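You operate a simulated robot arm through the tools that you are given. There is no shell and no other tool.

The job below is to be done with a simulated two-armed robot. You get a single attempt, and the scene is never put back.

Task
Change the sensor fuse: brown fuse out, white fuse in.
Fine: isolator lever off first and on again last; the brown fuse goes in the brown holder. Where these are worked on the way, their far stop is far enough and under half their travel is too little: isolator lever.

The check looks at the end state, three seconds after you hand in, the way a careful person would. Anything else that was tipped, shoved, dropped, spilled or broken makes it a failure.

Robot
Two 7-joint arms with fingered hands on one trunk that stands fixed in place. Base frame: the origin is at the foot of the trunk, x ahead of it, y to its left, z up. Readings come in m, degrees, newtons and seconds.
The left shoulder is at [0.07, 0.145, 1.162], the right one opposite. With the tool pointing down near the work surface each hand reaches from about 0.42 to 0.78 m from the base axis, measured 20 degrees to its own side. Payload 3.5 kg a hand.
The TCP of each hand is the grasp point between the finger pads, 0.025 m short of the fingertips. In the tool frame z runs along the fingers and y along their closing line. The gripper opens to 0.088 m. The gripper's body begins 0.029 m behind the TCP. The gripper is a hand of 4 fingers: y runs from the thumb to the fingers, the wrist lies at [-0.013, -0.097, -0.162] in the tool frame, and closing takes about 1.5 s.
Orientation is that of the tool frame in the base frame, as [roll, pitch, yaw] about the fixed x, y, z axes, in that order (R = Rz(yaw) Ry(pitch) Rx(roll)). With the fingers straight down and the wrist toward the robot, the tool's x, y and z point along [0, 1, 0], [1, 0, 0] and [0, 0, -1] of the base frame.

Tools
- The arms move only by the tool play_rows. It takes "left_plan", "right_plan" or both (then of equal length, played together; a hand with none holds still); each is a list of rows, each a list of 7 numbers: the shift along the base's x, y, z in m, then the turn, a rotation vector about the base's x, y, z in degrees, then the gripper command, from -1 (fully open) to 1 (shut), values between in proportion. In form: [[dx, dy, dz, rx, ry, rz, fingers], ...]. A call has 1 to 20 rows; each row shifts and turns the commanded pose from where the row before left it. Rows are played at 5 a second. More than 0.05 m and 8.6 degrees between two rows, or a gripper value outside its range, and nothing of the call is played. Where a pose cannot be reached the arm comes as near as it can. A force on the tool above 60 N (or 10 N above the force at the start of the call, whichever is more), or a blocked arm, ends the call early, and 0.2 s more pass. Each finger travels about 0.045 m/s and halts on what it meets, pressing with about 30 N; the grip force reading is that of the motor and also rises with nothing between the fingers. The clock runs only during rows and for 0.2 s after the last one: add rows that do not move to give the fingers time. The reply holds the time, the measured pose of the TCP, the force on the tool along the base axes, the opening and the grip force, in the units named above and with some noise, with the torque about the TCP (base axes, N m) and any sound that the robot's microphone picked up.
- Cameras (640 x 400 px; columns grow to the right, rows downward): "scene" is now at [0.1365, -0.0165, 1.4819]; the picture's right is [-0.18, -0.98, 0.00], its down [-0.54, 0.10, -0.84] and it looks along [0.82, -0.15, -0.55] (base axes); focal length 333 px, centre (320, 200). "left" rides on the left gripper at [-0.064, -0.083, -0.098] in its tool frame; the picture's right is [-0.62, -0.37, 0.69], its down [0.71, -0.63, 0.30] and it looks along [0.32, 0.68, 0.65] (tool axes); focal length 265 px, centre (320, 200). "right" rides on the right gripper at [0.064, -0.083, -0.098] in its tool frame; the picture's right is [-0.62, 0.37, -0.69], its down [-0.71, -0.63, 0.30] and it looks along [-0.32, 0.68, 0.65] (tool axes); focal length 265 px, centre (320, 200). There is no depth. A picture from a camera that has moved, and an enlarged one, comes with that camera's place and axes in the base frame and with its lens.
- get_image(camera): a new picture of that camera. No time passes.
- slide_trunk(by): slides the trunk up (or, below 0, down) by that many m; the arms and the scene camera ride with it, the base frame stays. It gives what a move gives, with no picture.
- hand_shape(shape, hand): the hand has 4 fingers and takes this shape, open, in about a second: jaw (thumb against the fingers, like two jaws); tri (thumb and two fingers); tip (a fingertip pinch); poke (one finger out to press); point (the index stretched); flat (the hand flat); cup (the hand cupped); fist (a fist). The gripper value then closes the fingers along that shape, each until it touches; the sizes above hold for jaw. It gives what a move gives, with no picture.
- turn_head(pan, tilt): turns the head with the scene camera to pan (to the left, within 86 degrees either way) and tilt (down, from -29 to 69), counted from straight ahead of the robot. It gives what a move gives.
- close_up(camera, box): a new picture of the part [left, top, right, bottom] of that camera's present view, enlarged. No time passes.
- hand_in(): hands the job in; it is judged then, once.

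Places have to be worked out from the pictures, the camera data and where the tool is seen. Open the grippers and draw the arms clear of the work before you hand the job in, unless the task says otherwise.

The tools are called by a JSON object that holds its "op" and its "data". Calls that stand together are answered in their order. play_rows: Moves the arms, as the interface text tells. Its arguments: {"type":"object","properties":{"left_plan":{"type":"array"},"right_plan":{"type":"array"}},"required":[]} The other tools are called the same way: slide_trunk (by) slides the trunk up or down; hand_shape (shape, hand) gives the hand a shape; turn_head (pan, tilt) turns the head that bears the scene camera; get_image (camera) takes a picture; close_up (camera, box) takes an enlarged picture of a part of a camera's view; hand_in () hands the job in.

At the start:

```text
time: 0.0
left_eef_pos: [0.4938, 0.1575, 1.2906]
left_tool_rot: [180.0, 0.0, 90.2]
left_wrist_force: [-0.1, 0.4, -0.4]
left_torque: [0.02, 0.05, -0.03]
left_width: 0.0878
left_grasp_force: 0.0
left_shape: jaw
right_eef_pos: [0.4476, -0.3391, 1.2522]
right_tool_rot: [180.0, 0.0, 90.0]
right_wrist_force: [0.3, 0.9, 0.2]
right_torque: [0.0, -0.03, 0.0]
right_width: 0.0875
right_grasp_force: 0.1
right_shape: jaw
trunk travel left (down, up): [-0.725, 0.115]
head pan, tilt: [-10.5, 33.3]
```

scene: 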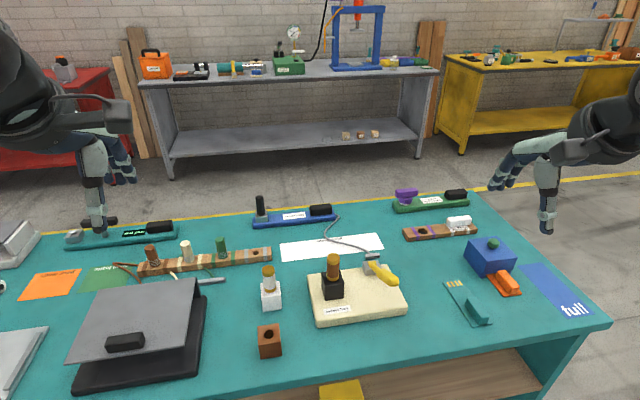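
right: 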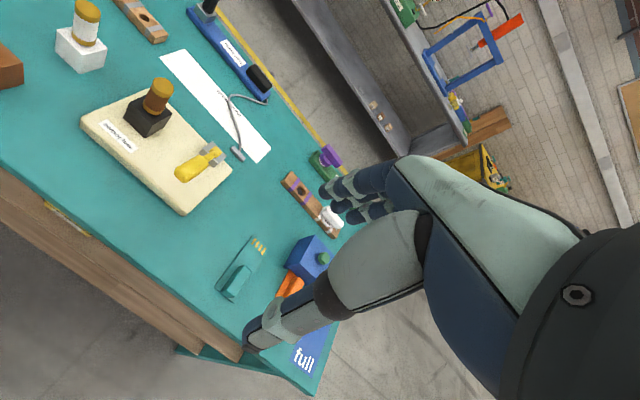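
left: 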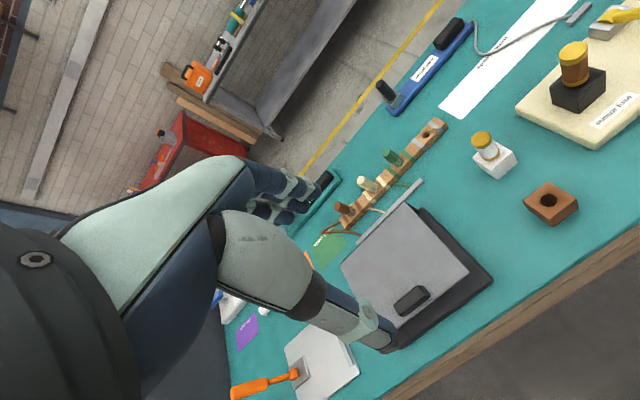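

I start by looking closely at the scene's fuse board, fuses, holders and levers.

{"op": "close_up", "data": {"camera": "scene", "box": [230, 230, 430, 360]}}

{"op": "close_up", "data": {"camera": "scene", "box": [230, 170, 390, 270]}}

{"op": "close_up", "data": {"camera": "scene", "box": [380, 170, 600, 330]}}

{"op": "close_up", "data": {"camera": "scene", "box": [0, 200, 280, 390]}}

```text
3.08 times, centred on (330, 295) of scene
camera zoom: at [0.1365, -0.0165, 1.4819], right [-0.18, -0.98, 0.0], down [-0.54, 0.1, -0.84], along [0.82, -0.15, -0.55], focal length 1023 px, centre (289, -92)
```

zoom: 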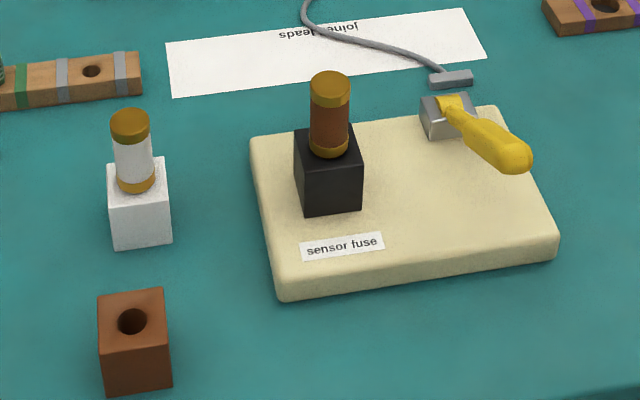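

```text
4.00 times, centred on (310, 220) of scene
camera zoom: at [0.1365, -0.0165, 1.4819], right [-0.18, -0.98, 0.0], down [-0.54, 0.1, -0.84], along [0.82, -0.15, -0.55], focal length 1330 px, centre (360, 120)
```

zoom: 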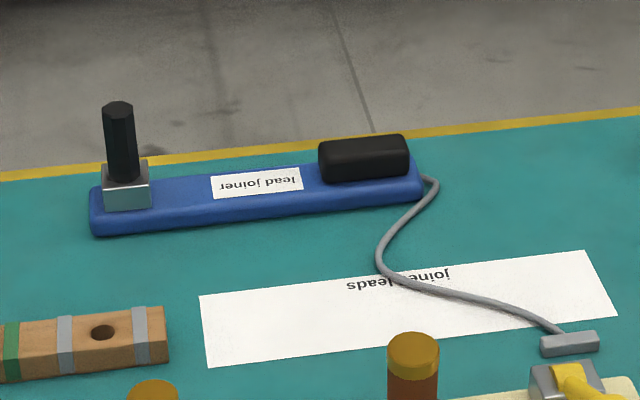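

```text
2.50 times, centred on (490, 250) of scene
camera zoom: at [0.1365, -0.0165, 1.4819], right [-0.18, -0.98, 0.0], down [-0.54, 0.1, -0.84], along [0.82, -0.15, -0.55], focal length 832 px, centre (-105, 75)
```

zoom: 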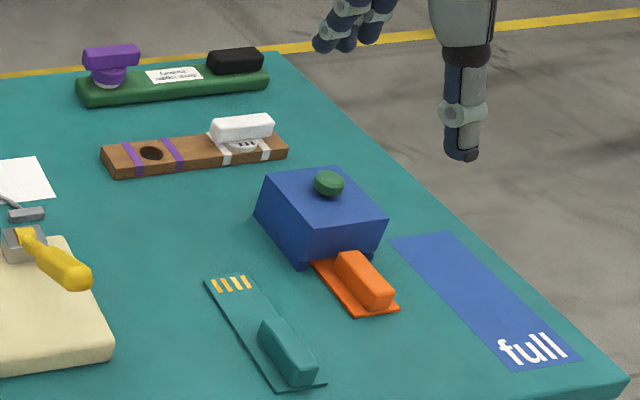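

```text
2.11 times, centred on (140, 295) of scene
camera zoom: at [0.1365, -0.0165, 1.4819], right [-0.18, -0.98, 0.0], down [-0.54, 0.1, -0.84], along [0.82, -0.15, -0.55], focal length 700 px, centre (699, 0)
```

zoom: 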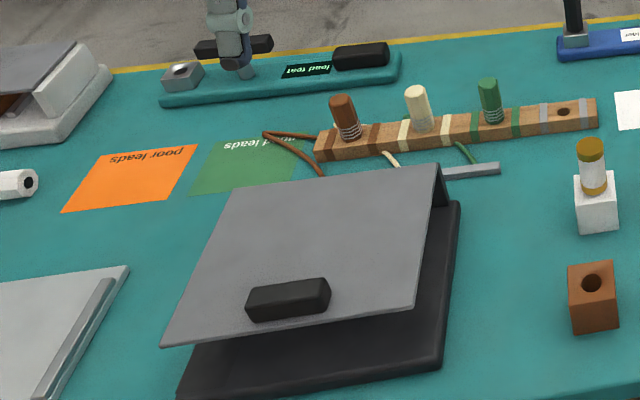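

The brown fuse top looks to be near [0.647, -0.139, 0.994], the white fuse top near [0.667, 0.0, 0.963], and the brown holder top near [0.552, 0.009, 0.90]. I take close-ups of the lever and board from the hand cameras.

{"op": "close_up", "data": {"camera": "right", "box": [60, 60, 260, 230]}}

{"op": "close_up", "data": {"camera": "left", "box": [460, 0, 640, 240]}}

{"op": "close_up", "data": {"camera": "scene", "box": [340, 235, 420, 305]}}

{"op": "close_up", "data": {"camera": "right", "box": [150, 120, 250, 200]}}

```text
2.35 times, centred on (160, 145) of right
camera zoom: at [0.3633, -0.2751, 1.3522], right [0.37, -0.62, 0.69], down [-0.63, -0.71, -0.3], along [0.68, -0.32, -0.65], focal length 624 px, centre (696, 329)
```

zoom: 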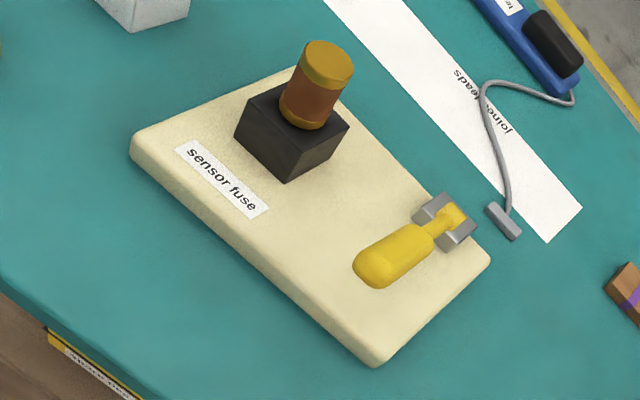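

```text
1.67 times, centred on (550, 120) of left
camera zoom: at [0.4106, 0.0925, 1.3879], right [-0.37, -0.62, -0.69], down [-0.63, 0.71, -0.3], along [0.68, 0.33, -0.65], focal length 442 px, centre (-63, 333)
```

zoom: 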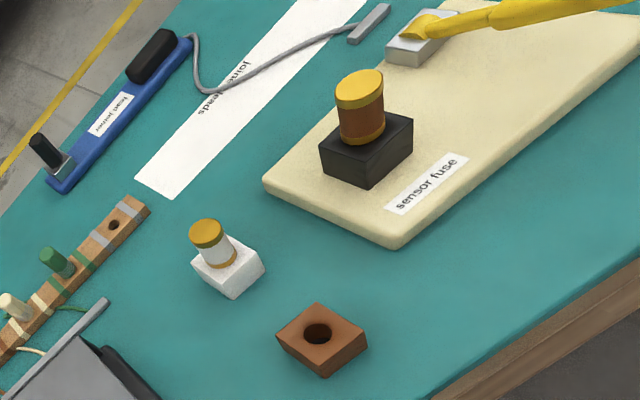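

```text
5.71 times, centred on (380, 270) of scene
camera zoom: at [0.1365, -0.0165, 1.4819], right [-0.18, -0.98, 0.0], down [-0.54, 0.1, -0.84], along [0.82, -0.15, -0.55], focal length 1901 px, centre (-23, -200)
```

zoom: 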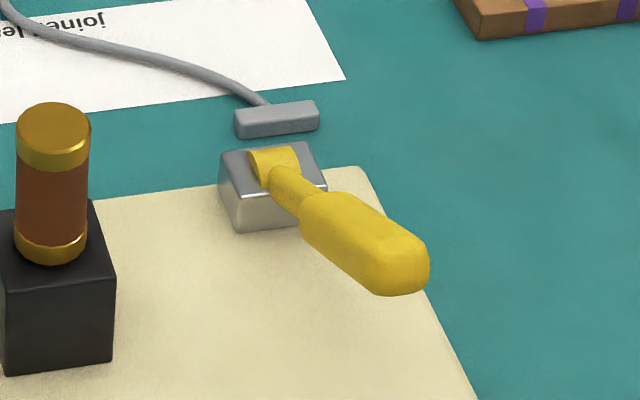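

```text
5.00 times, centred on (200, 160) of right
camera zoom: at [0.3633, -0.2751, 1.3522], right [0.37, -0.62, 0.69], down [-0.63, -0.71, -0.3], along [0.68, -0.32, -0.65], focal length 1327 px, centre (920, 400)
```

zoom: 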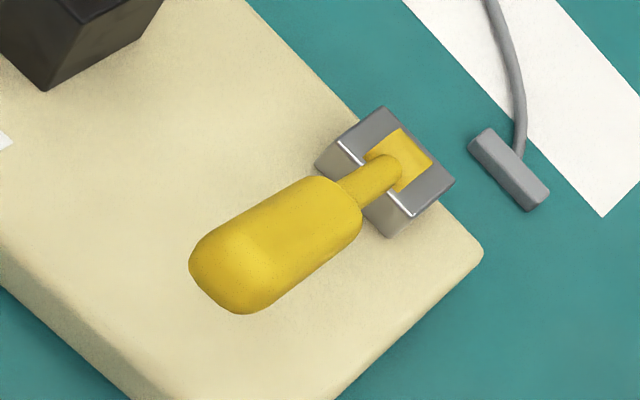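

The lever pivots in a fork near [0.69, -0.25, 0.909] and its handle tip is near [0.565, -0.247, 0.984], pointing back toward the robot about 30 degrees up. I bring the right hand forward and tilt it so that the fingers point forward and down along the lever, staying behind the tip.

{"op": "play_rows", "data": {"right_plan": [[0, 0.0114, -0.015, 0, -7.5, 0, -1], [0, 0.0114, -0.015, 0, -7.5, 0, -1], [0, 0.0114, -0.02, 0, -7.5, 0, -1], [0, 0.0114, -0.02, 0, -7.5, 0, -1], [0, 0.0114, -0.025, 0, -7.5, 0, -1], [0, 0.0114, -0.025, 0, -7.5, 0, -1], [0.0, 0.0114, -0.025, 0, -7.5, 0, -1], [0.0, 0.0114, -0.025, 0, -7.5, 0, -1], [0, 0, 0, 0, 0, 0, -1]]}}

```text
time: 2.0
left_eef_pos: [0.4948, 0.158, 1.2901]
left_tool_rot: [-180.0, 0.1, 90.1]
left_wrist_force: [0.3, -0.1, -0.3]
left_torque: [0.04, -0.02, 0.0]
left_width: 0.0874
left_grasp_force: 0.0
left_shape: jaw
right_eef_pos: [0.4826, -0.2572, 1.1024]
right_tool_rot: [128.0, -0.7, 92.1]
right_wrist_force: [-0.3, 0.2, 0.0]
right_torque: [0.01, 0.01, -0.02]
right_width: 0.0876
right_grasp_force: 0.1
right_shape: jaw
right hand out of reach, approached as far as the arm can: row 5, 6, 7, 8
trunk travel left (down, up): [-0.725, 0.115]
head pan, tilt: [-10.5, 33.3]
```

The arm came near its inner limit at about 52 degrees tilt, TCP at [0.483, -0.257, 1.102]. I look from the right hand camera and the scene camera.

{"op": "get_image", "data": {"camera": "right"}}

{"op": "get_image", "data": {"camera": "scene"}}

```text
taken
camera right: at [0.351, -0.1979, 1.0984], right [-0.3, -0.64, 0.71], down [-0.12, -0.71, -0.69], along [0.95, -0.29, 0.13], focal length 265 px, centre (320, 200)
```

right: 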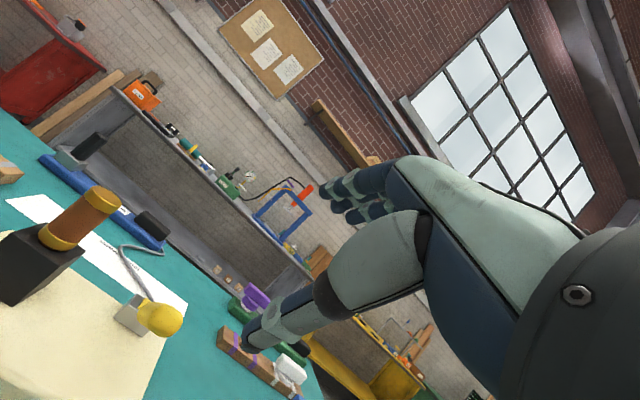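

```text
taken
camera scene: at [0.1365, -0.0148, 1.4819], right [-0.18, -0.98, 0.0], down [-0.54, 0.1, -0.84], along [0.82, -0.15, -0.55], focal length 333 px, centre (320, 200)
```

scene: 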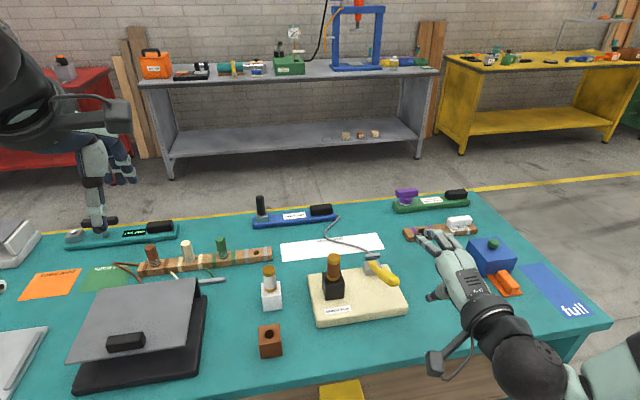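

From here the lever tip again comes out near [0.565, -0.243, 0.98]. I make a small move down and forward to see how commands count after an unreachable row.

{"op": "play_rows", "data": {"right_plan": [[0.02, 0.003, -0.03, 0, 0, 0, -1], [0.01, 0.003, -0.03, 0, 0, 0, -1], [0, 0, 0, 0, 0, 0, -1]]}}

```text
time: 2.8
left_eef_pos: [0.4923, 0.1579, 1.2915]
left_tool_rot: [-179.9, 0.0, 90.1]
left_wrist_force: [0.8, 0.8, 0.3]
left_torque: [-0.02, 0.0, 0.0]
left_width: 0.0876
left_grasp_force: 0.0
left_shape: jaw
right_eef_pos: [0.5106, -0.2521, 1.0421]
right_tool_rot: [128.0, -0.7, 92.1]
right_wrist_force: [-0.3, 0.1, -0.6]
right_torque: [0.02, 0.01, -0.04]
right_width: 0.0878
right_grasp_force: 0.2
right_shape: jaw
trunk travel left (down, up): [-0.725, 0.115]
head pan, tilt: [-10.5, 33.3]
```

The move started from the pose actually reached. I look again at the lever from the right camera.

{"op": "get_image", "data": {"camera": "right"}}

{"op": "close_up", "data": {"camera": "scene", "box": [300, 210, 520, 350]}}

```text
taken
camera right: at [0.3798, -0.1925, 1.0379], right [-0.3, -0.64, 0.71], down [-0.12, -0.71, -0.69], along [0.95, -0.29, 0.13], focal length 265 px, centre (320, 200)
```

right: 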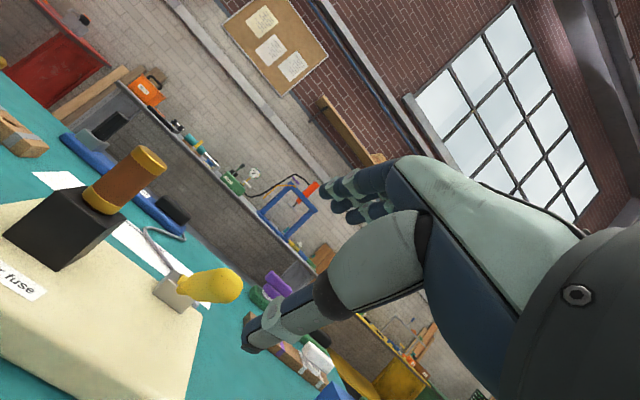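

```text
2.86 times, centred on (410, 280) of scene
camera zoom: at [0.1354, -0.0159, 1.482], right [-0.18, -0.98, 0.0], down [-0.54, 0.1, -0.84], along [0.82, -0.15, -0.55], focal length 950 px, centre (63, -29)
```

zoom: 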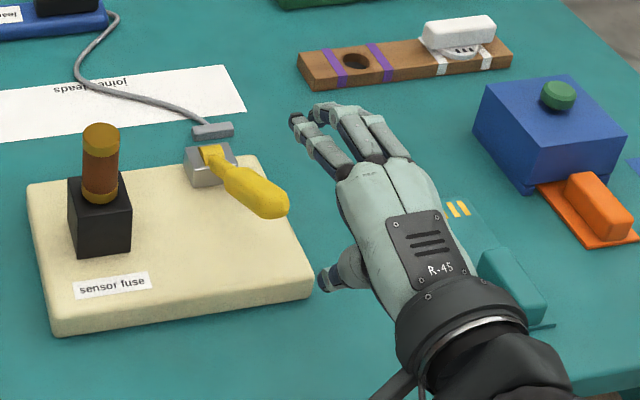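

The lever tip lies near [0.565, -0.247, 0.979], and the TCP is about 3 cm above the lever's line. I finish the tilt to 60 degrees, get onto the line, and look again before advancing.

{"op": "play_rows", "data": {"right_plan": [[0, 0.002, -0.015, 0, -4, -1, -0.7], [0, 0.002, -0.015, 0, -4, -1, -0.7], [0, 0, 0, 0, 0, 0, -0.7], [0, 0, 0, 0, 0, 0, -0.7]]}}

{"op": "get_image", "data": {"camera": "right"}}

{"op": "close_up", "data": {"camera": "scene", "box": [320, 220, 480, 340]}}

```text
time: 3.8
left_eef_pos: [0.4936, 0.1551, 1.2909]
left_tool_rot: [-180.0, 0.0, 90.0]
left_wrist_force: [-0.1, -0.4, 0.1]
left_torque: [0.01, 0.0, -0.04]
left_width: 0.0875
left_grasp_force: 0.0
left_shape: jaw
right_eef_pos: [0.5106, -0.249, 1.0107]
right_tool_rot: [120.0, -0.5, 90.1]
right_wrist_force: [0.0, 0.3, 0.4]
right_torque: [-0.01, -0.02, 0.0]
right_width: 0.0751
right_grasp_force: 0.1
right_shape: jaw
trunk travel left (down, up): [-0.725, 0.115]
head pan, tilt: [-10.5, 33.3]
```

```text
taken
camera right: at [0.3835, -0.1844, 0.9895], right [-0.41, -0.63, 0.66], down [-0.05, -0.71, -0.7], along [0.91, -0.32, 0.26], focal length 265 px, centre (320, 200)
```

right: 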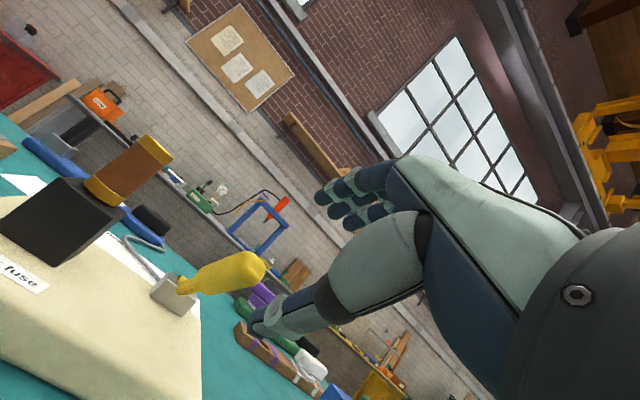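

```text
3.33 times, centred on (400, 280) of scene
camera zoom: at [0.1365, -0.0171, 1.4819], right [-0.18, -0.98, 0.0], down [-0.54, 0.1, -0.84], along [0.82, -0.15, -0.55], focal length 1109 px, centre (53, -67)
```

zoom: 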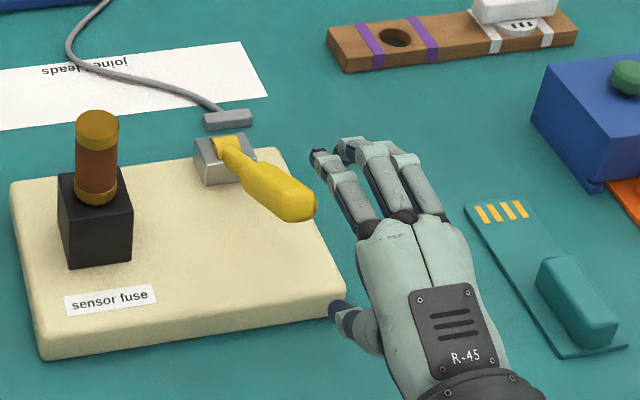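

The hand is on the lever's line (TCP y -0.249 vs lever -0.247). I advance about 8 cm along the lever so the handle tip goes between thumb and fingers.

{"op": "play_rows", "data": {"right_plan": [[0.0175, 0.0005, -0.01, 0, 0, 0, -0.7], [0.0175, 0.0005, -0.01, 0, 0, 0, -0.7], [0.0175, 0.0005, -0.01, 0, 0, 0, -0.7], [0.0175, 0.0005, -0.01, 0, 0, 0, -0.7], [0, 0, 0, 0, 0, 0, -0.7]]}}

{"op": "get_image", "data": {"camera": "right"}}

{"op": "close_up", "data": {"camera": "scene", "box": [320, 220, 480, 340]}}

```text
time: 5.0
left_eef_pos: [0.4938, 0.1567, 1.2917]
left_tool_rot: [-179.9, 0.0, 90.1]
left_wrist_force: [0.1, 0.0, 0.3]
left_torque: [-0.01, 0.02, 0.0]
left_width: 0.0874
left_grasp_force: 0.1
left_shape: jaw
right_eef_pos: [0.5824, -0.2458, 0.9717]
right_tool_rot: [120.0, -0.5, 90.2]
right_wrist_force: [-1.4, 0.2, -0.3]
right_torque: [0.0, 0.03, 0.02]
right_width: 0.0749
right_grasp_force: 0.1
right_shape: jaw
trunk travel left (down, up): [-0.725, 0.115]
head pan, tilt: [-10.5, 33.3]
```

```text
taken
camera right: at [0.4546, -0.182, 0.9494], right [-0.41, -0.63, 0.66], down [-0.05, -0.71, -0.7], along [0.91, -0.32, 0.26], focal length 265 px, centre (320, 200)
```

right: 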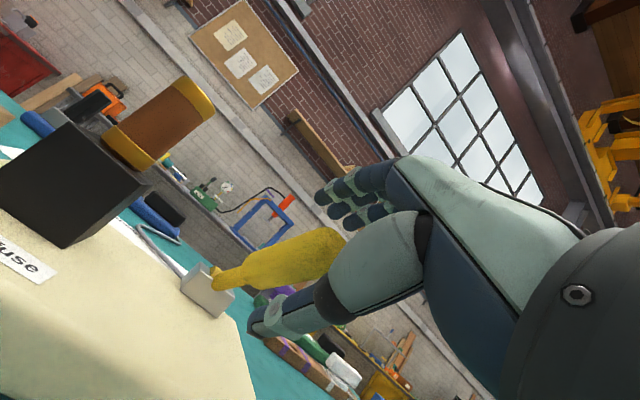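

```text
3.33 times, centred on (400, 280) of scene
camera zoom: at [0.136, -0.0168, 1.4819], right [-0.18, -0.98, 0.0], down [-0.54, 0.1, -0.84], along [0.82, -0.15, -0.55], focal length 1109 px, centre (53, -67)
```

zoom: 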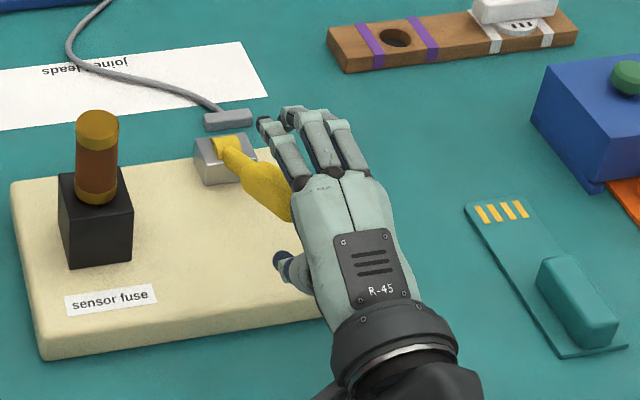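

The lever handle now passes through the grasp point between thumb and fingers. I close the hand on it.

{"op": "play_rows", "data": {"right_plan": [[0, 0, 0, 0, 0, 0, 1], [0, 0, 0, 0, 0, 0, 1], [0, 0, 0, 0, 0, 0, 1], [0, 0, 0, 0, 0, 0, 1], [0, 0, 0, 0, 0, 0, 1], [0, 0, 0, 0, 0, 0, 1], [0, 0, 0, 0, 0, 0, 1], [0, 0, 0, 0, 0, 0, 1]]}}

{"op": "get_image", "data": {"camera": "right"}}

{"op": "close_up", "data": {"camera": "scene", "box": [320, 220, 480, 340]}}

```text
time: 6.8
left_eef_pos: [0.4936, 0.157, 1.2902]
left_tool_rot: [-180.0, -0.1, 90.1]
left_wrist_force: [-0.2, -0.7, -0.5]
left_torque: [-0.03, -0.04, -0.01]
left_width: 0.0875
left_grasp_force: 0.0
left_shape: jaw
right_eef_pos: [0.5825, -0.2451, 0.9709]
right_tool_rot: [120.1, -0.6, 90.3]
right_wrist_force: [-1.5, 0.4, -3.3]
right_torque: [0.02, 0.05, 0.0]
right_width: 0.0167
right_grasp_force: 29.9
right_shape: jaw
trunk travel left (down, up): [-0.725, 0.115]
head pan, tilt: [-10.5, 33.3]
```

```text
taken
camera right: at [0.4546, -0.1818, 0.949], right [-0.41, -0.63, 0.66], down [-0.05, -0.71, -0.7], along [0.91, -0.32, 0.26], focal length 265 px, centre (320, 200)
```

right: 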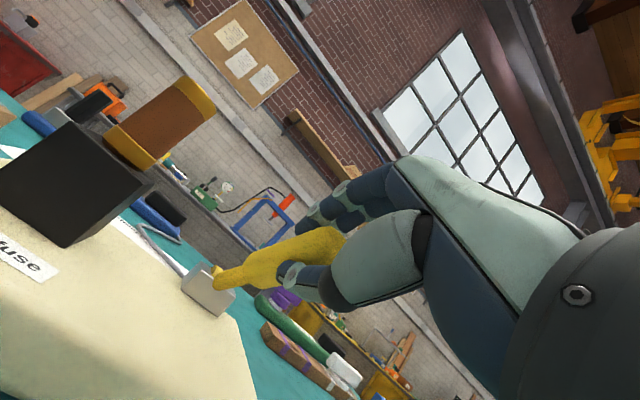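

```text
3.33 times, centred on (400, 280) of scene
camera zoom: at [0.1367, -0.0167, 1.4818], right [-0.18, -0.98, 0.0], down [-0.54, 0.1, -0.84], along [0.82, -0.15, -0.55], focal length 1109 px, centre (53, -67)
```

zoom: 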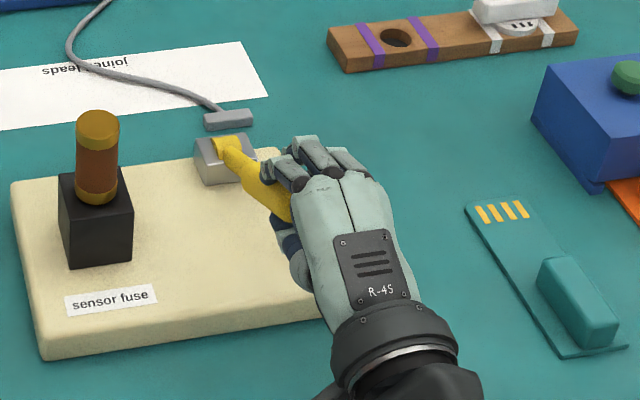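

The grip holds the handle (width 0.017 m, 30 N) with little side load. I test the swing upward with 10 degrees about the pivot.

{"op": "play_rows", "data": {"right_plan": [[0.006, 0, 0.0091, 0, 5, 0, 1], [0.0068, 0, 0.0086, 0, 5, 0, 1], [0, 0, 0, 0, 0, 0, 1]]}}

{"op": "get_image", "data": {"camera": "right"}}

```text
time: 7.6
left_eef_pos: [0.4952, 0.1553, 1.2893]
left_tool_rot: [180.0, -0.1, 90.1]
left_wrist_force: [-0.3, -0.1, 0.3]
left_torque: [-0.01, 0.03, 0.0]
left_width: 0.0877
left_grasp_force: 0.0
left_shape: jaw
right_eef_pos: [0.5932, -0.2461, 0.9812]
right_tool_rot: [131.0, -0.2, 90.2]
right_wrist_force: [-18.9, 5.7, -31.8]
right_torque: [0.06, 0.15, 0.06]
right_width: 0.0194
right_grasp_force: 30.2
right_shape: jaw
trunk travel left (down, up): [-0.725, 0.115]
head pan, tilt: [-10.5, 33.3]
```

```text
taken
camera right: at [0.4628, -0.1831, 0.9838], right [-0.28, -0.62, 0.73], down [-0.18, -0.71, -0.68], along [0.94, -0.32, 0.08], focal length 265 px, centre (320, 200)
```

right: 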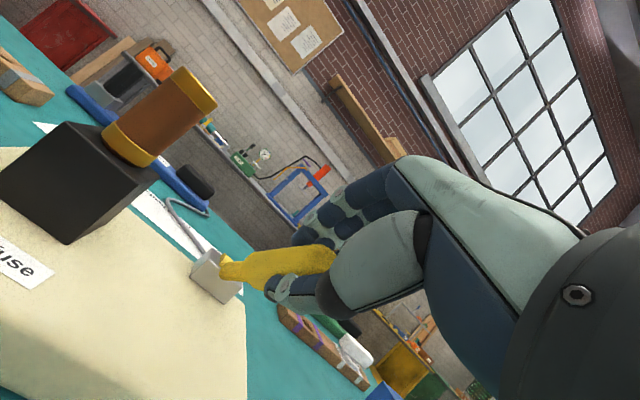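

The reaction is 37 N straight against the swing, and the lever tip has hardly moved (0.577, 0.981). I hold still briefly to see whether it creeps or is against a stop.

{"op": "play_rows", "data": {"right_plan": [[0, 0, 0, 0, 0, 0, 1], [0, 0, 0, 0, 0, 0, 1], [0, 0, 0, 0, 0, 0, 1], [0, 0, 0, 0, 0, 0, 1]]}}

{"op": "close_up", "data": {"camera": "scene", "box": [340, 235, 420, 305]}}

```text
time: 8.6
left_eef_pos: [0.4946, 0.1562, 1.2905]
left_tool_rot: [180.0, 0.0, 90.0]
left_wrist_force: [0.3, -0.1, -0.5]
left_torque: [-0.01, 0.0, 0.02]
left_width: 0.0874
left_grasp_force: 0.1
left_shape: jaw
right_eef_pos: [0.5925, -0.2468, 0.9812]
right_tool_rot: [131.1, 0.0, 90.2]
right_wrist_force: [-20.5, 6.6, -31.0]
right_torque: [0.06, 0.07, 0.08]
right_width: 0.0193
right_grasp_force: 29.9
right_shape: jaw
trunk travel left (down, up): [-0.725, 0.115]
head pan, tilt: [-10.5, 33.3]
```

```text
5.71 times, centred on (380, 270) of scene
camera zoom: at [0.1371, -0.0172, 1.4817], right [-0.18, -0.98, 0.0], down [-0.54, 0.1, -0.83], along [0.82, -0.15, -0.55], focal length 1901 px, centre (-23, -200)
```

zoom: 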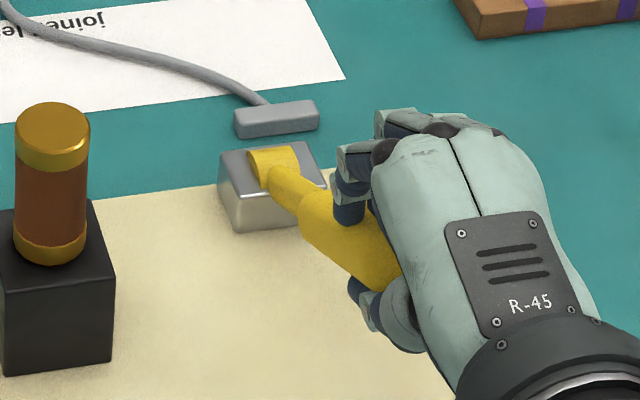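

The load stays at 37 N with no creep and the lever looks unmoved, so this may be a stop. I return to the relaxed pose and then try a few degrees downward.

{"op": "play_rows", "data": {"right_plan": [[-0.0068, 0, -0.0086, 0, -5, 0, 1], [-0.006, 0, -0.0091, 0, -5, 0, 1], [0, 0, 0, 0, 0, 0, 1]]}}

{"op": "play_rows", "data": {"right_plan": [[-0.005, 0, -0.009, 0, -2, 0, 1], [0, 0, 0, 0, 0, 0, 1]]}}

{"op": "close_up", "data": {"camera": "scene", "box": [340, 235, 420, 305]}}

```text
time: 9.4
left_eef_pos: [0.495, 0.1561, 1.2894]
left_tool_rot: [-180.0, 0.0, 90.1]
left_wrist_force: [-0.5, -0.2, 0.7]
left_torque: [-0.03, 0.02, -0.01]
left_width: 0.0877
left_grasp_force: 0.1
left_shape: jaw
right_eef_pos: [0.583, -0.2472, 0.974]
right_tool_rot: [119.9, -0.4, 90.1]
right_wrist_force: [-0.2, 0.3, -6.0]
right_torque: [-0.03, 0.15, -0.02]
right_width: 0.0167
right_grasp_force: 29.9
right_shape: jaw
trunk travel left (down, up): [-0.725, 0.115]
head pan, tilt: [-10.5, 33.3]
```

```text
time: 10.0
left_eef_pos: [0.4958, 0.1571, 1.2904]
left_tool_rot: [-179.9, 0.1, 90.1]
left_wrist_force: [-0.8, -0.8, 0.3]
left_torque: [0.01, 0.04, -0.01]
left_width: 0.0878
left_grasp_force: 0.0
left_shape: jaw
right_eef_pos: [0.5771, -0.2461, 0.9633]
right_tool_rot: [118.0, -0.5, 90.3]
right_wrist_force: [3.6, 0.3, -1.1]
right_torque: [0.0, -0.2, -0.01]
right_width: 0.0165
right_grasp_force: 30.0
right_shape: jaw
trunk travel left (down, up): [-0.725, 0.115]
head pan, tilt: [-10.5, 33.3]
```

```text
5.71 times, centred on (380, 270) of scene
camera zoom: at [0.138, -0.0163, 1.4818], right [-0.18, -0.98, 0.0], down [-0.54, 0.1, -0.83], along [0.82, -0.15, -0.55], focal length 1901 px, centre (-23, -200)
```

zoom: 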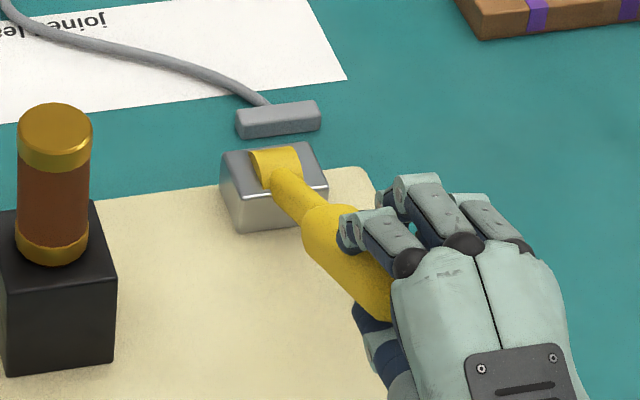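

Downward the lever moves freely (only about 4 N) and the picture shows it lower, so "off" lies downward. I carry it down another 7 degrees in the grip.

{"op": "play_rows", "data": {"right_plan": [[-0.0033, 0, -0.0077, 0, -2, 0, 1], [-0.0029, 0, -0.0077, 0, -2, 0, 1], [0, 0, 0, 0, 0, 0, 1]]}}

{"op": "get_image", "data": {"camera": "right"}}

{"op": "close_up", "data": {"camera": "scene", "box": [340, 235, 440, 320]}}

```text
time: 10.8
left_eef_pos: [0.494, 0.1568, 1.2901]
left_tool_rot: [180.0, 0.0, 90.2]
left_wrist_force: [-0.8, 0.5, 0.6]
left_torque: [0.01, -0.03, -0.02]
left_width: 0.0877
left_grasp_force: 0.1
left_shape: jaw
right_eef_pos: [0.57, -0.2456, 0.9481]
right_tool_rot: [114.0, -0.5, 90.3]
right_wrist_force: [1.9, 0.5, 0.1]
right_torque: [-0.02, -0.33, -0.01]
right_width: 0.0167
right_grasp_force: 30.1
right_shape: jaw
trunk travel left (down, up): [-0.725, 0.115]
head pan, tilt: [-10.5, 33.3]
```

```text
taken
camera right: at [0.4455, -0.1823, 0.9132], right [-0.48, -0.63, 0.61], down [0.03, -0.71, -0.71], along [0.88, -0.32, 0.36], focal length 265 px, centre (320, 200)
```

right: 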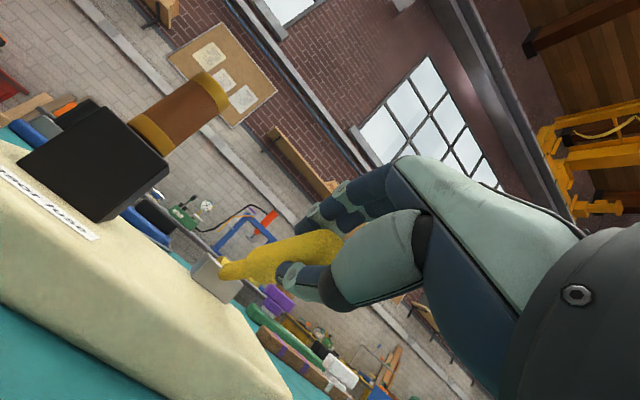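

```text
4.71 times, centred on (390, 278) of scene
camera zoom: at [0.1368, -0.0164, 1.4818], right [-0.18, -0.98, 0.0], down [-0.54, 0.1, -0.84], along [0.82, -0.15, -0.55], focal length 1565 px, centre (-9, -165)
```

zoom: 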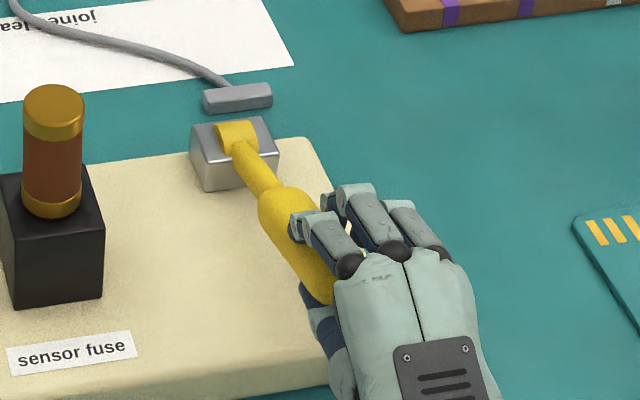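

The lever follows down with no resistance (now about 19 degrees above level). I open, back off along the lever, then will press from above with closed fingers so the thumb does not get caught under the handle.

{"op": "play_rows", "data": {"right_plan": [[0, 0, 0, 0, 0, 0, -0.2], [0, 0, 0, 0, 0, 0, -0.2], [0, 0, 0, 0, 0, 0, -0.2], [0, 0, 0, 0, 0, 0, -0.2], [-0.0137, 0, 0.0061, 0, 0, 0, -0.2], [-0.0137, 0, 0.0061, 0, 0, 0, -0.2], [-0.0137, 0, 0.0061, 0, 0, 0, -0.2], [-0.0137, 0, 0.0061, 0, 0, 0, -0.2], [0, 0, 0.03, 0, 6, 0, -0.2], [0, 0, 0.03, 0, 6, 0, -0.2], [0, 0, 0.03, 0, 6, 0, 1], [0, 0, 0.02, 0, 6, 0, 1], [0, 0, 0, 0, 6, 0, 1], [0, 0, 0, 0, 6, 0, 1], [0, 0, 0, 0, 0, 0, 1], [0, 0, 0, 0, 0, 0, 1]]}}

{"op": "get_image", "data": {"camera": "right"}}

{"op": "close_up", "data": {"camera": "scene", "box": [320, 230, 480, 340]}}

```text
time: 14.2
left_eef_pos: [0.495, 0.1562, 1.2906]
left_tool_rot: [179.9, 0.0, 90.1]
left_wrist_force: [-0.3, 0.2, 0.6]
left_torque: [-0.01, -0.01, 0.01]
left_width: 0.0877
left_grasp_force: 0.0
left_shape: jaw
right_eef_pos: [0.5164, -0.2348, 1.0729]
right_tool_rot: [147.2, -1.3, 91.6]
right_wrist_force: [1.3, -1.1, -0.2]
right_torque: [-0.01, 0.02, 0.02]
right_width: 0.0
right_grasp_force: 30.5
right_shape: jaw
right hand out of reach, approached as far as the arm can: row 12
trunk travel left (down, up): [-0.725, 0.115]
head pan, tilt: [-10.5, 33.3]
```

```text
taken
camera right: at [0.3916, -0.1755, 1.1125], right [-0.05, -0.64, 0.77], down [-0.34, -0.71, -0.61], along [0.94, -0.29, -0.19], focal length 265 px, centre (320, 200)
```

right: 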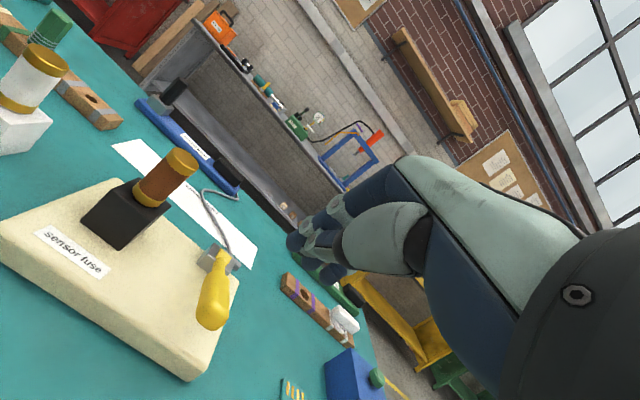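

```text
3.64 times, centred on (400, 285) of scene
camera zoom: at [0.1366, -0.0166, 1.4819], right [-0.18, -0.98, 0.0], down [-0.54, 0.1, -0.84], along [0.82, -0.15, -0.55], focal length 1210 px, centre (29, -109)
```

zoom: 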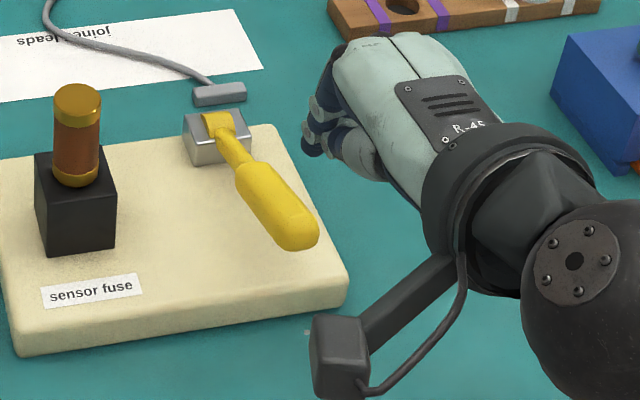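

The lever stayed at about 20 degrees above level, tip near [0.556, -0.247, 0.954]. I move the closed fingers above the handle and come down to just above it.

{"op": "play_rows", "data": {"right_plan": [[0.021, -0.006, 0, 0, 0, -0.8, 1], [0.021, -0.006, 0, 0, 0, -0.8, 1], [0, 0, -0.03, 0, 0, 0, 1], [0, 0, -0.03, 0, 0, 0, 1], [0, 0, -0.015, 0, 0, 0, 1], [0, 0, 0, 0, 0, 0, 1]]}}

{"op": "get_image", "data": {"camera": "right"}}

{"op": "close_up", "data": {"camera": "scene", "box": [320, 230, 480, 340]}}

```text
time: 15.6
left_eef_pos: [0.4941, 0.1568, 1.291]
left_tool_rot: [179.9, -0.1, 90.2]
left_wrist_force: [0.3, -0.1, 0.1]
left_torque: [0.02, 0.02, 0.04]
left_width: 0.0874
left_grasp_force: 0.1
left_shape: jaw
right_eef_pos: [0.5583, -0.2462, 0.9976]
right_tool_rot: [147.2, -1.2, 90.1]
right_wrist_force: [-0.1, 0.3, 0.3]
right_torque: [-0.01, -0.02, -0.01]
right_width: 0.0
right_grasp_force: 30.2
right_shape: jaw
trunk travel left (down, up): [-0.725, 0.115]
head pan, tilt: [-10.5, 33.3]
```

```text
taken
camera right: at [0.4353, -0.1848, 1.0375], right [-0.07, -0.64, 0.77], down [-0.36, -0.7, -0.61], along [0.93, -0.32, -0.18], focal length 265 px, centre (320, 200)
```

right: 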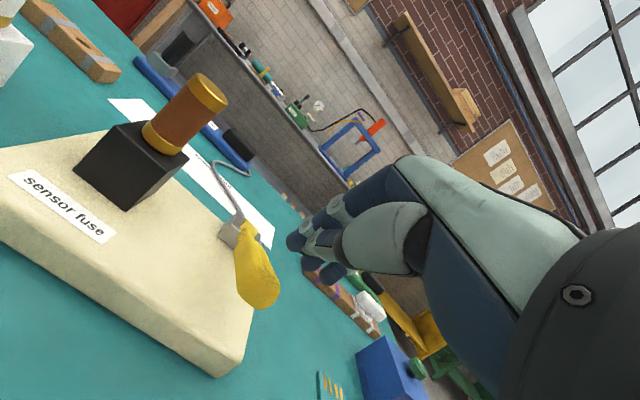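

```text
3.64 times, centred on (400, 285) of scene
camera zoom: at [0.1361, -0.0167, 1.4819], right [-0.18, -0.98, 0.0], down [-0.54, 0.1, -0.84], along [0.82, -0.15, -0.55], focal length 1210 px, centre (29, -109)
```

zoom: 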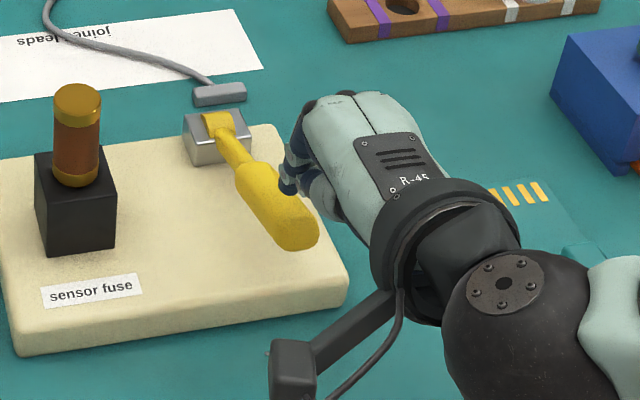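

The closed fingertips sit about 2 cm above the handle. I lower in small steps watching the force.

{"op": "play_rows", "data": {"right_plan": [[0, 0, -0.01, 0, 0, 0, 1], [0, 0, -0.01, 0, 0, 0, 1], [0, 0, -0.008, 0, 0, 0, 1], [0, 0, 0, 0, 0, 0, 1]]}}

{"op": "close_up", "data": {"camera": "scene", "box": [320, 230, 480, 340]}}

```text
time: 16.6
left_eef_pos: [0.4947, 0.1572, 1.2911]
left_tool_rot: [-180.0, 0.0, 90.1]
left_wrist_force: [-0.7, 0.7, -0.7]
left_torque: [-0.02, 0.0, -0.02]
left_width: 0.0878
left_grasp_force: 0.1
left_shape: jaw
right_eef_pos: [0.559, -0.2475, 0.9685]
right_tool_rot: [147.1, -1.2, 90.1]
right_wrist_force: [0.0, 0.1, 0.7]
right_torque: [-0.02, 0.01, 0.02]
right_width: 0.0
right_grasp_force: 30.2
right_shape: jaw
trunk travel left (down, up): [-0.725, 0.115]
head pan, tilt: [-10.5, 33.3]
```

```text
3.64 times, centred on (400, 285) of scene
camera zoom: at [0.1366, -0.0166, 1.4818], right [-0.18, -0.98, 0.0], down [-0.54, 0.1, -0.84], along [0.82, -0.15, -0.55], focal length 1210 px, centre (29, -109)
```

zoom: 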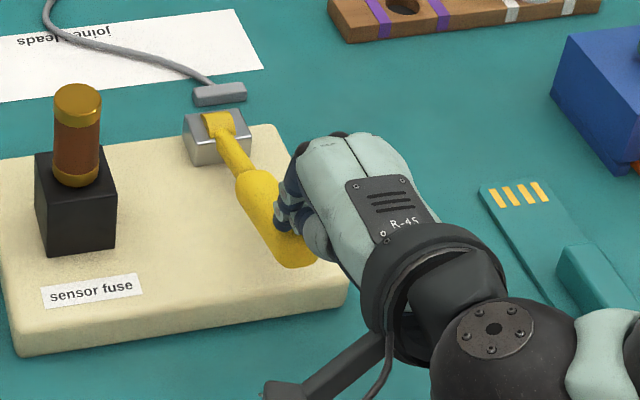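

The lever moves down with almost no force. I continue lowering.

{"op": "play_rows", "data": {"right_plan": [[-0.001, 0, -0.008, 0, 0, 0, 1], [-0.001, 0, -0.008, 0, 0, 0, 1], [0, 0, 0, 0, 0, 0, 1]]}}

{"op": "play_rows", "data": {"right_plan": [[-0.001, 0, -0.006, 0, 0, 0, 1], [0, 0, 0, 0, 0, 0, 1]]}}

{"op": "close_up", "data": {"camera": "scene", "box": [320, 230, 480, 340]}}

{"op": "get_image", "data": {"camera": "right"}}

```text
time: 17.4
left_eef_pos: [0.4943, 0.1564, 1.2911]
left_tool_rot: [-180.0, 0.0, 90.0]
left_wrist_force: [-0.5, 0.7, 0.4]
left_torque: [-0.01, -0.01, 0.01]
left_width: 0.0879
left_grasp_force: 0.1
left_shape: jaw
right_eef_pos: [0.5567, -0.2467, 0.9534]
right_tool_rot: [147.3, -1.3, 90.1]
right_wrist_force: [-0.3, 0.8, 0.3]
right_torque: [0.02, 0.02, 0.01]
right_width: 0.0
right_grasp_force: 29.5
right_shape: jaw
trunk travel left (down, up): [-0.725, 0.115]
head pan, tilt: [-10.5, 33.3]
```

```text
time: 18.0
left_eef_pos: [0.4937, 0.1569, 1.2902]
left_tool_rot: [179.9, 0.0, 90.1]
left_wrist_force: [0.2, 0.9, 0.7]
left_torque: [-0.01, -0.03, -0.03]
left_width: 0.0879
left_grasp_force: 0.1
left_shape: jaw
right_eef_pos: [0.5552, -0.2463, 0.9478]
right_tool_rot: [147.1, -1.3, 90.1]
right_wrist_force: [-0.2, 1.0, -0.5]
right_torque: [0.0, 0.05, 0.04]
right_width: 0.0001
right_grasp_force: 29.6
right_shape: jaw
trunk travel left (down, up): [-0.725, 0.115]
head pan, tilt: [-10.5, 33.3]
```

```text
3.64 times, centred on (400, 285) of scene
camera zoom: at [0.1365, -0.0166, 1.4819], right [-0.18, -0.98, 0.0], down [-0.54, 0.1, -0.84], along [0.82, -0.15, -0.55], focal length 1210 px, centre (29, -109)
```

zoom: 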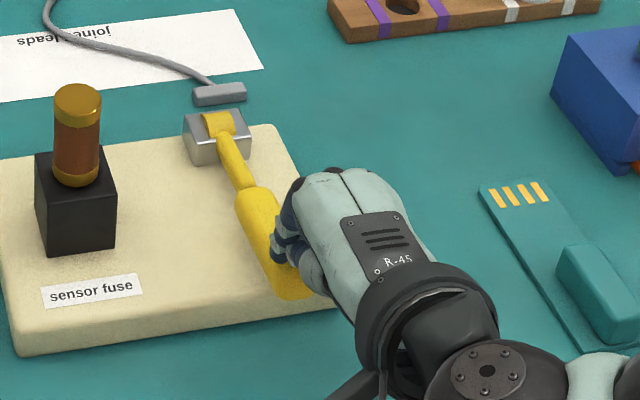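

```text
taken
camera right: at [0.4317, -0.1841, 0.9863], right [-0.07, -0.64, 0.77], down [-0.36, -0.7, -0.61], along [0.93, -0.32, -0.19], focal length 265 px, centre (320, 200)
```

right: 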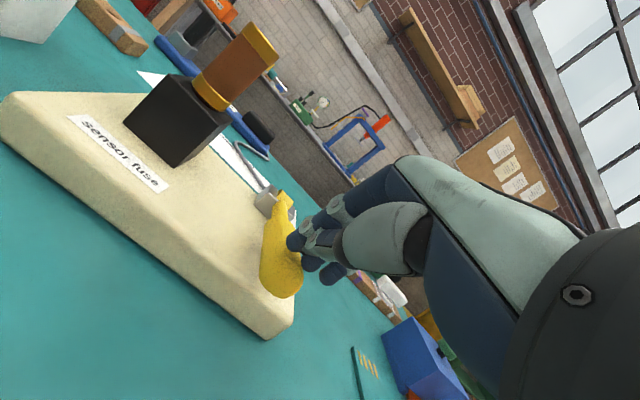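

The lever is now about 3 to 5 degrees above level, still free. I continue in small steps to feel for the stop.

{"op": "play_rows", "data": {"right_plan": [[0, 0, -0.004, 0, 0, 0, 1], [0, 0, 0, 0, 0, 0, 1]]}}

{"op": "play_rows", "data": {"right_plan": [[0, 0, -0.004, 0, 0, 0, 1], [0, 0, 0, 0, 0, 0, 1]]}}

{"op": "play_rows", "data": {"right_plan": [[0, 0, -0.003, 0, 0, 0, 1], [0, 0, 0, 0, 0, 0, 1]]}}

{"op": "close_up", "data": {"camera": "scene", "box": [320, 230, 480, 340]}}

```text
time: 18.6
left_eef_pos: [0.4944, 0.157, 1.2897]
left_tool_rot: [179.9, 0.0, 90.1]
left_wrist_force: [-0.7, -0.6, -0.4]
left_torque: [-0.03, 0.01, 0.02]
left_width: 0.0875
left_grasp_force: 0.2
left_shape: jaw
right_eef_pos: [0.5561, -0.2477, 0.9423]
right_tool_rot: [147.1, -1.2, 90.0]
right_wrist_force: [0.5, 0.4, -0.2]
right_torque: [0.02, -0.01, -0.01]
right_width: 0.0
right_grasp_force: 30.0
right_shape: jaw
trunk travel left (down, up): [-0.725, 0.115]
head pan, tilt: [-10.5, 33.3]
```

```text
time: 19.2
left_eef_pos: [0.494, 0.1565, 1.2905]
left_tool_rot: [179.9, 0.0, 90.1]
left_wrist_force: [0.2, 0.3, 0.6]
left_torque: [0.03, -0.01, 0.01]
left_width: 0.0878
left_grasp_force: 0.1
left_shape: jaw
right_eef_pos: [0.5555, -0.2468, 0.9401]
right_tool_rot: [147.2, -1.3, 90.1]
right_wrist_force: [0.3, 0.2, 0.1]
right_torque: [0.0, 0.01, -0.01]
right_width: 0.0
right_grasp_force: 30.1
right_shape: jaw
trunk travel left (down, up): [-0.725, 0.115]
head pan, tilt: [-10.5, 33.3]
```

```text
time: 19.8
left_eef_pos: [0.4934, 0.1563, 1.2915]
left_tool_rot: [179.9, 0.0, 90.2]
left_wrist_force: [-0.4, 0.5, -0.5]
left_torque: [-0.01, -0.03, 0.02]
left_width: 0.0876
left_grasp_force: 0.2
left_shape: jaw
right_eef_pos: [0.5557, -0.2472, 0.9379]
right_tool_rot: [146.9, -1.3, 90.0]
right_wrist_force: [-0.5, -0.8, 7.8]
right_torque: [-0.07, -0.08, 0.0]
right_width: 0.0
right_grasp_force: 30.7
right_shape: jaw
trunk travel left (down, up): [-0.725, 0.115]
head pan, tilt: [-10.5, 33.3]
```

```text
3.64 times, centred on (400, 285) of scene
camera zoom: at [0.135, -0.0163, 1.4821], right [-0.18, -0.98, 0.0], down [-0.54, 0.1, -0.84], along [0.82, -0.15, -0.55], focal length 1210 px, centre (29, -109)
```

zoom: 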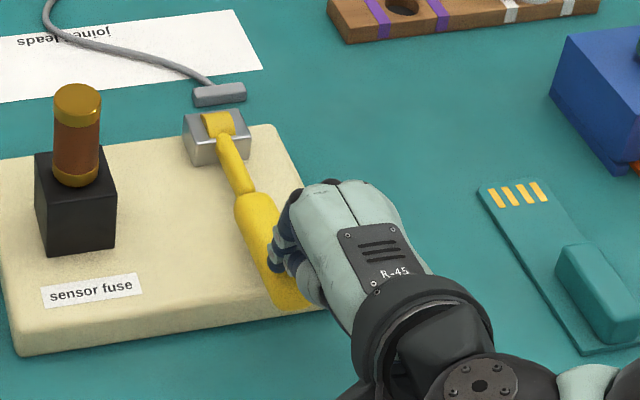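

A 7.8 N reaction appears with the lever about level. I press slightly further to confirm the stop.

{"op": "play_rows", "data": {"right_plan": [[0, 0, -0.003, 0, 0, 0, 1], [0, 0, 0, 0, 0, 0, 1]]}}

{"op": "get_image", "data": {"camera": "right"}}

```text
time: 20.4
left_eef_pos: [0.4909, 0.1567, 1.2916]
left_tool_rot: [179.7, 0.0, 90.0]
left_wrist_force: [-0.7, 0.0, -0.4]
left_torque: [0.0, 0.0, -0.02]
left_width: 0.0876
left_grasp_force: 0.0
left_shape: jaw
right_eef_pos: [0.5542, -0.2466, 0.9362]
right_tool_rot: [146.7, -1.4, 90.0]
right_wrist_force: [0.0, -2.8, 20.7]
right_torque: [-0.34, -0.24, -0.07]
right_width: 0.0
right_grasp_force: 29.7
right_shape: jaw
trunk travel left (down, up): [-0.725, 0.115]
head pan, tilt: [-10.5, 33.3]
```

```text
taken
camera right: at [0.4307, -0.1837, 0.9755], right [-0.07, -0.64, 0.77], down [-0.36, -0.7, -0.62], along [0.93, -0.32, -0.18], focal length 265 px, centre (320, 200)
```

right: 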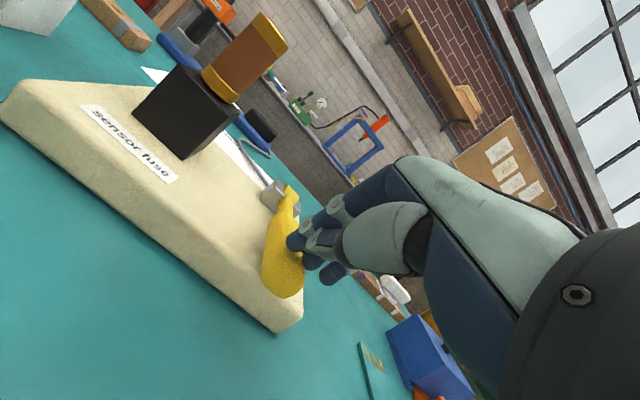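

The reaction rises to 21 N with hardly any motion, so the lever is on its far (off) stop. I lift off straight up, bring the hand upright and open it while moving above the brown fuse.

{"op": "play_rows", "data": {"right_plan": [[0, 0, 0.03, 0, 0, 0, 1], [0, 0, 0.04, 0, 0, 0, 1], [0, 0, 0.04, 0, 6, 0, 1], [0, 0, 0.04, 0, 6, 0, 1], [0, 0, 0.04, 0, 6, 0, 1], [0.015, 0.027, 0, 0, 6, 0, -1], [0.015, 0.027, 0, 0, 6, 0, -1], [0.015, 0.027, 0, 0, 3.2, 0, -1], [0.015, 0.027, 0, 0, 0, 0, -1], [0, 0, 0, 0, 0, 0, -1], [0, 0, 0, 0, 0, 0, -1]]}}

{"op": "get_image", "data": {"camera": "right"}}

{"op": "get_image", "data": {"camera": "scene"}}

```text
time: 22.8
left_eef_pos: [0.4942, 0.1557, 1.291]
left_tool_rot: [-180.0, 0.0, 90.1]
left_wrist_force: [0.2, 0.9, -0.6]
left_torque: [0.01, -0.03, 0.0]
left_width: 0.0875
left_grasp_force: 0.0
left_shape: jaw
right_eef_pos: [0.6149, -0.1392, 1.1246]
right_tool_rot: [-179.6, -1.1, 89.4]
right_wrist_force: [-0.1, 0.1, 0.1]
right_torque: [0.0, -0.01, 0.0]
right_width: 0.0878
right_grasp_force: 0.0
right_shape: jaw
trunk travel left (down, up): [-0.725, 0.115]
head pan, tilt: [-10.5, 33.3]
```

```text
taken
camera right: at [0.5324, -0.0769, 1.2247], right [0.37, -0.64, 0.68], down [-0.64, -0.7, -0.31], along [0.68, -0.32, -0.66], focal length 265 px, centre (320, 200)
```

right: 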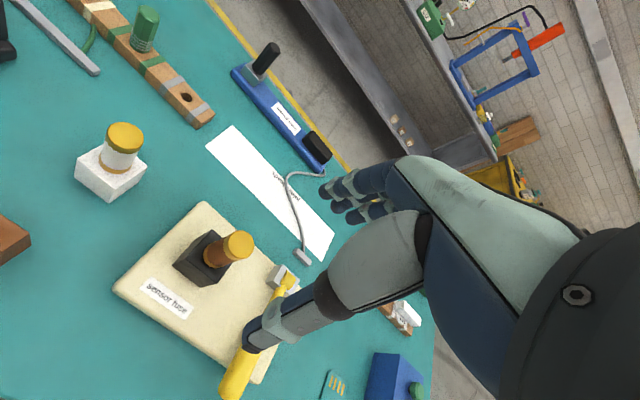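

```text
taken
camera scene: at [0.1361, -0.0168, 1.4819], right [-0.18, -0.98, 0.0], down [-0.54, 0.1, -0.84], along [0.82, -0.15, -0.55], focal length 333 px, centre (320, 200)
```

scene: 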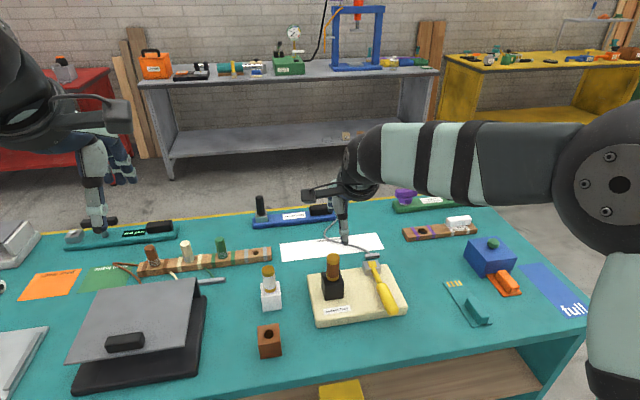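

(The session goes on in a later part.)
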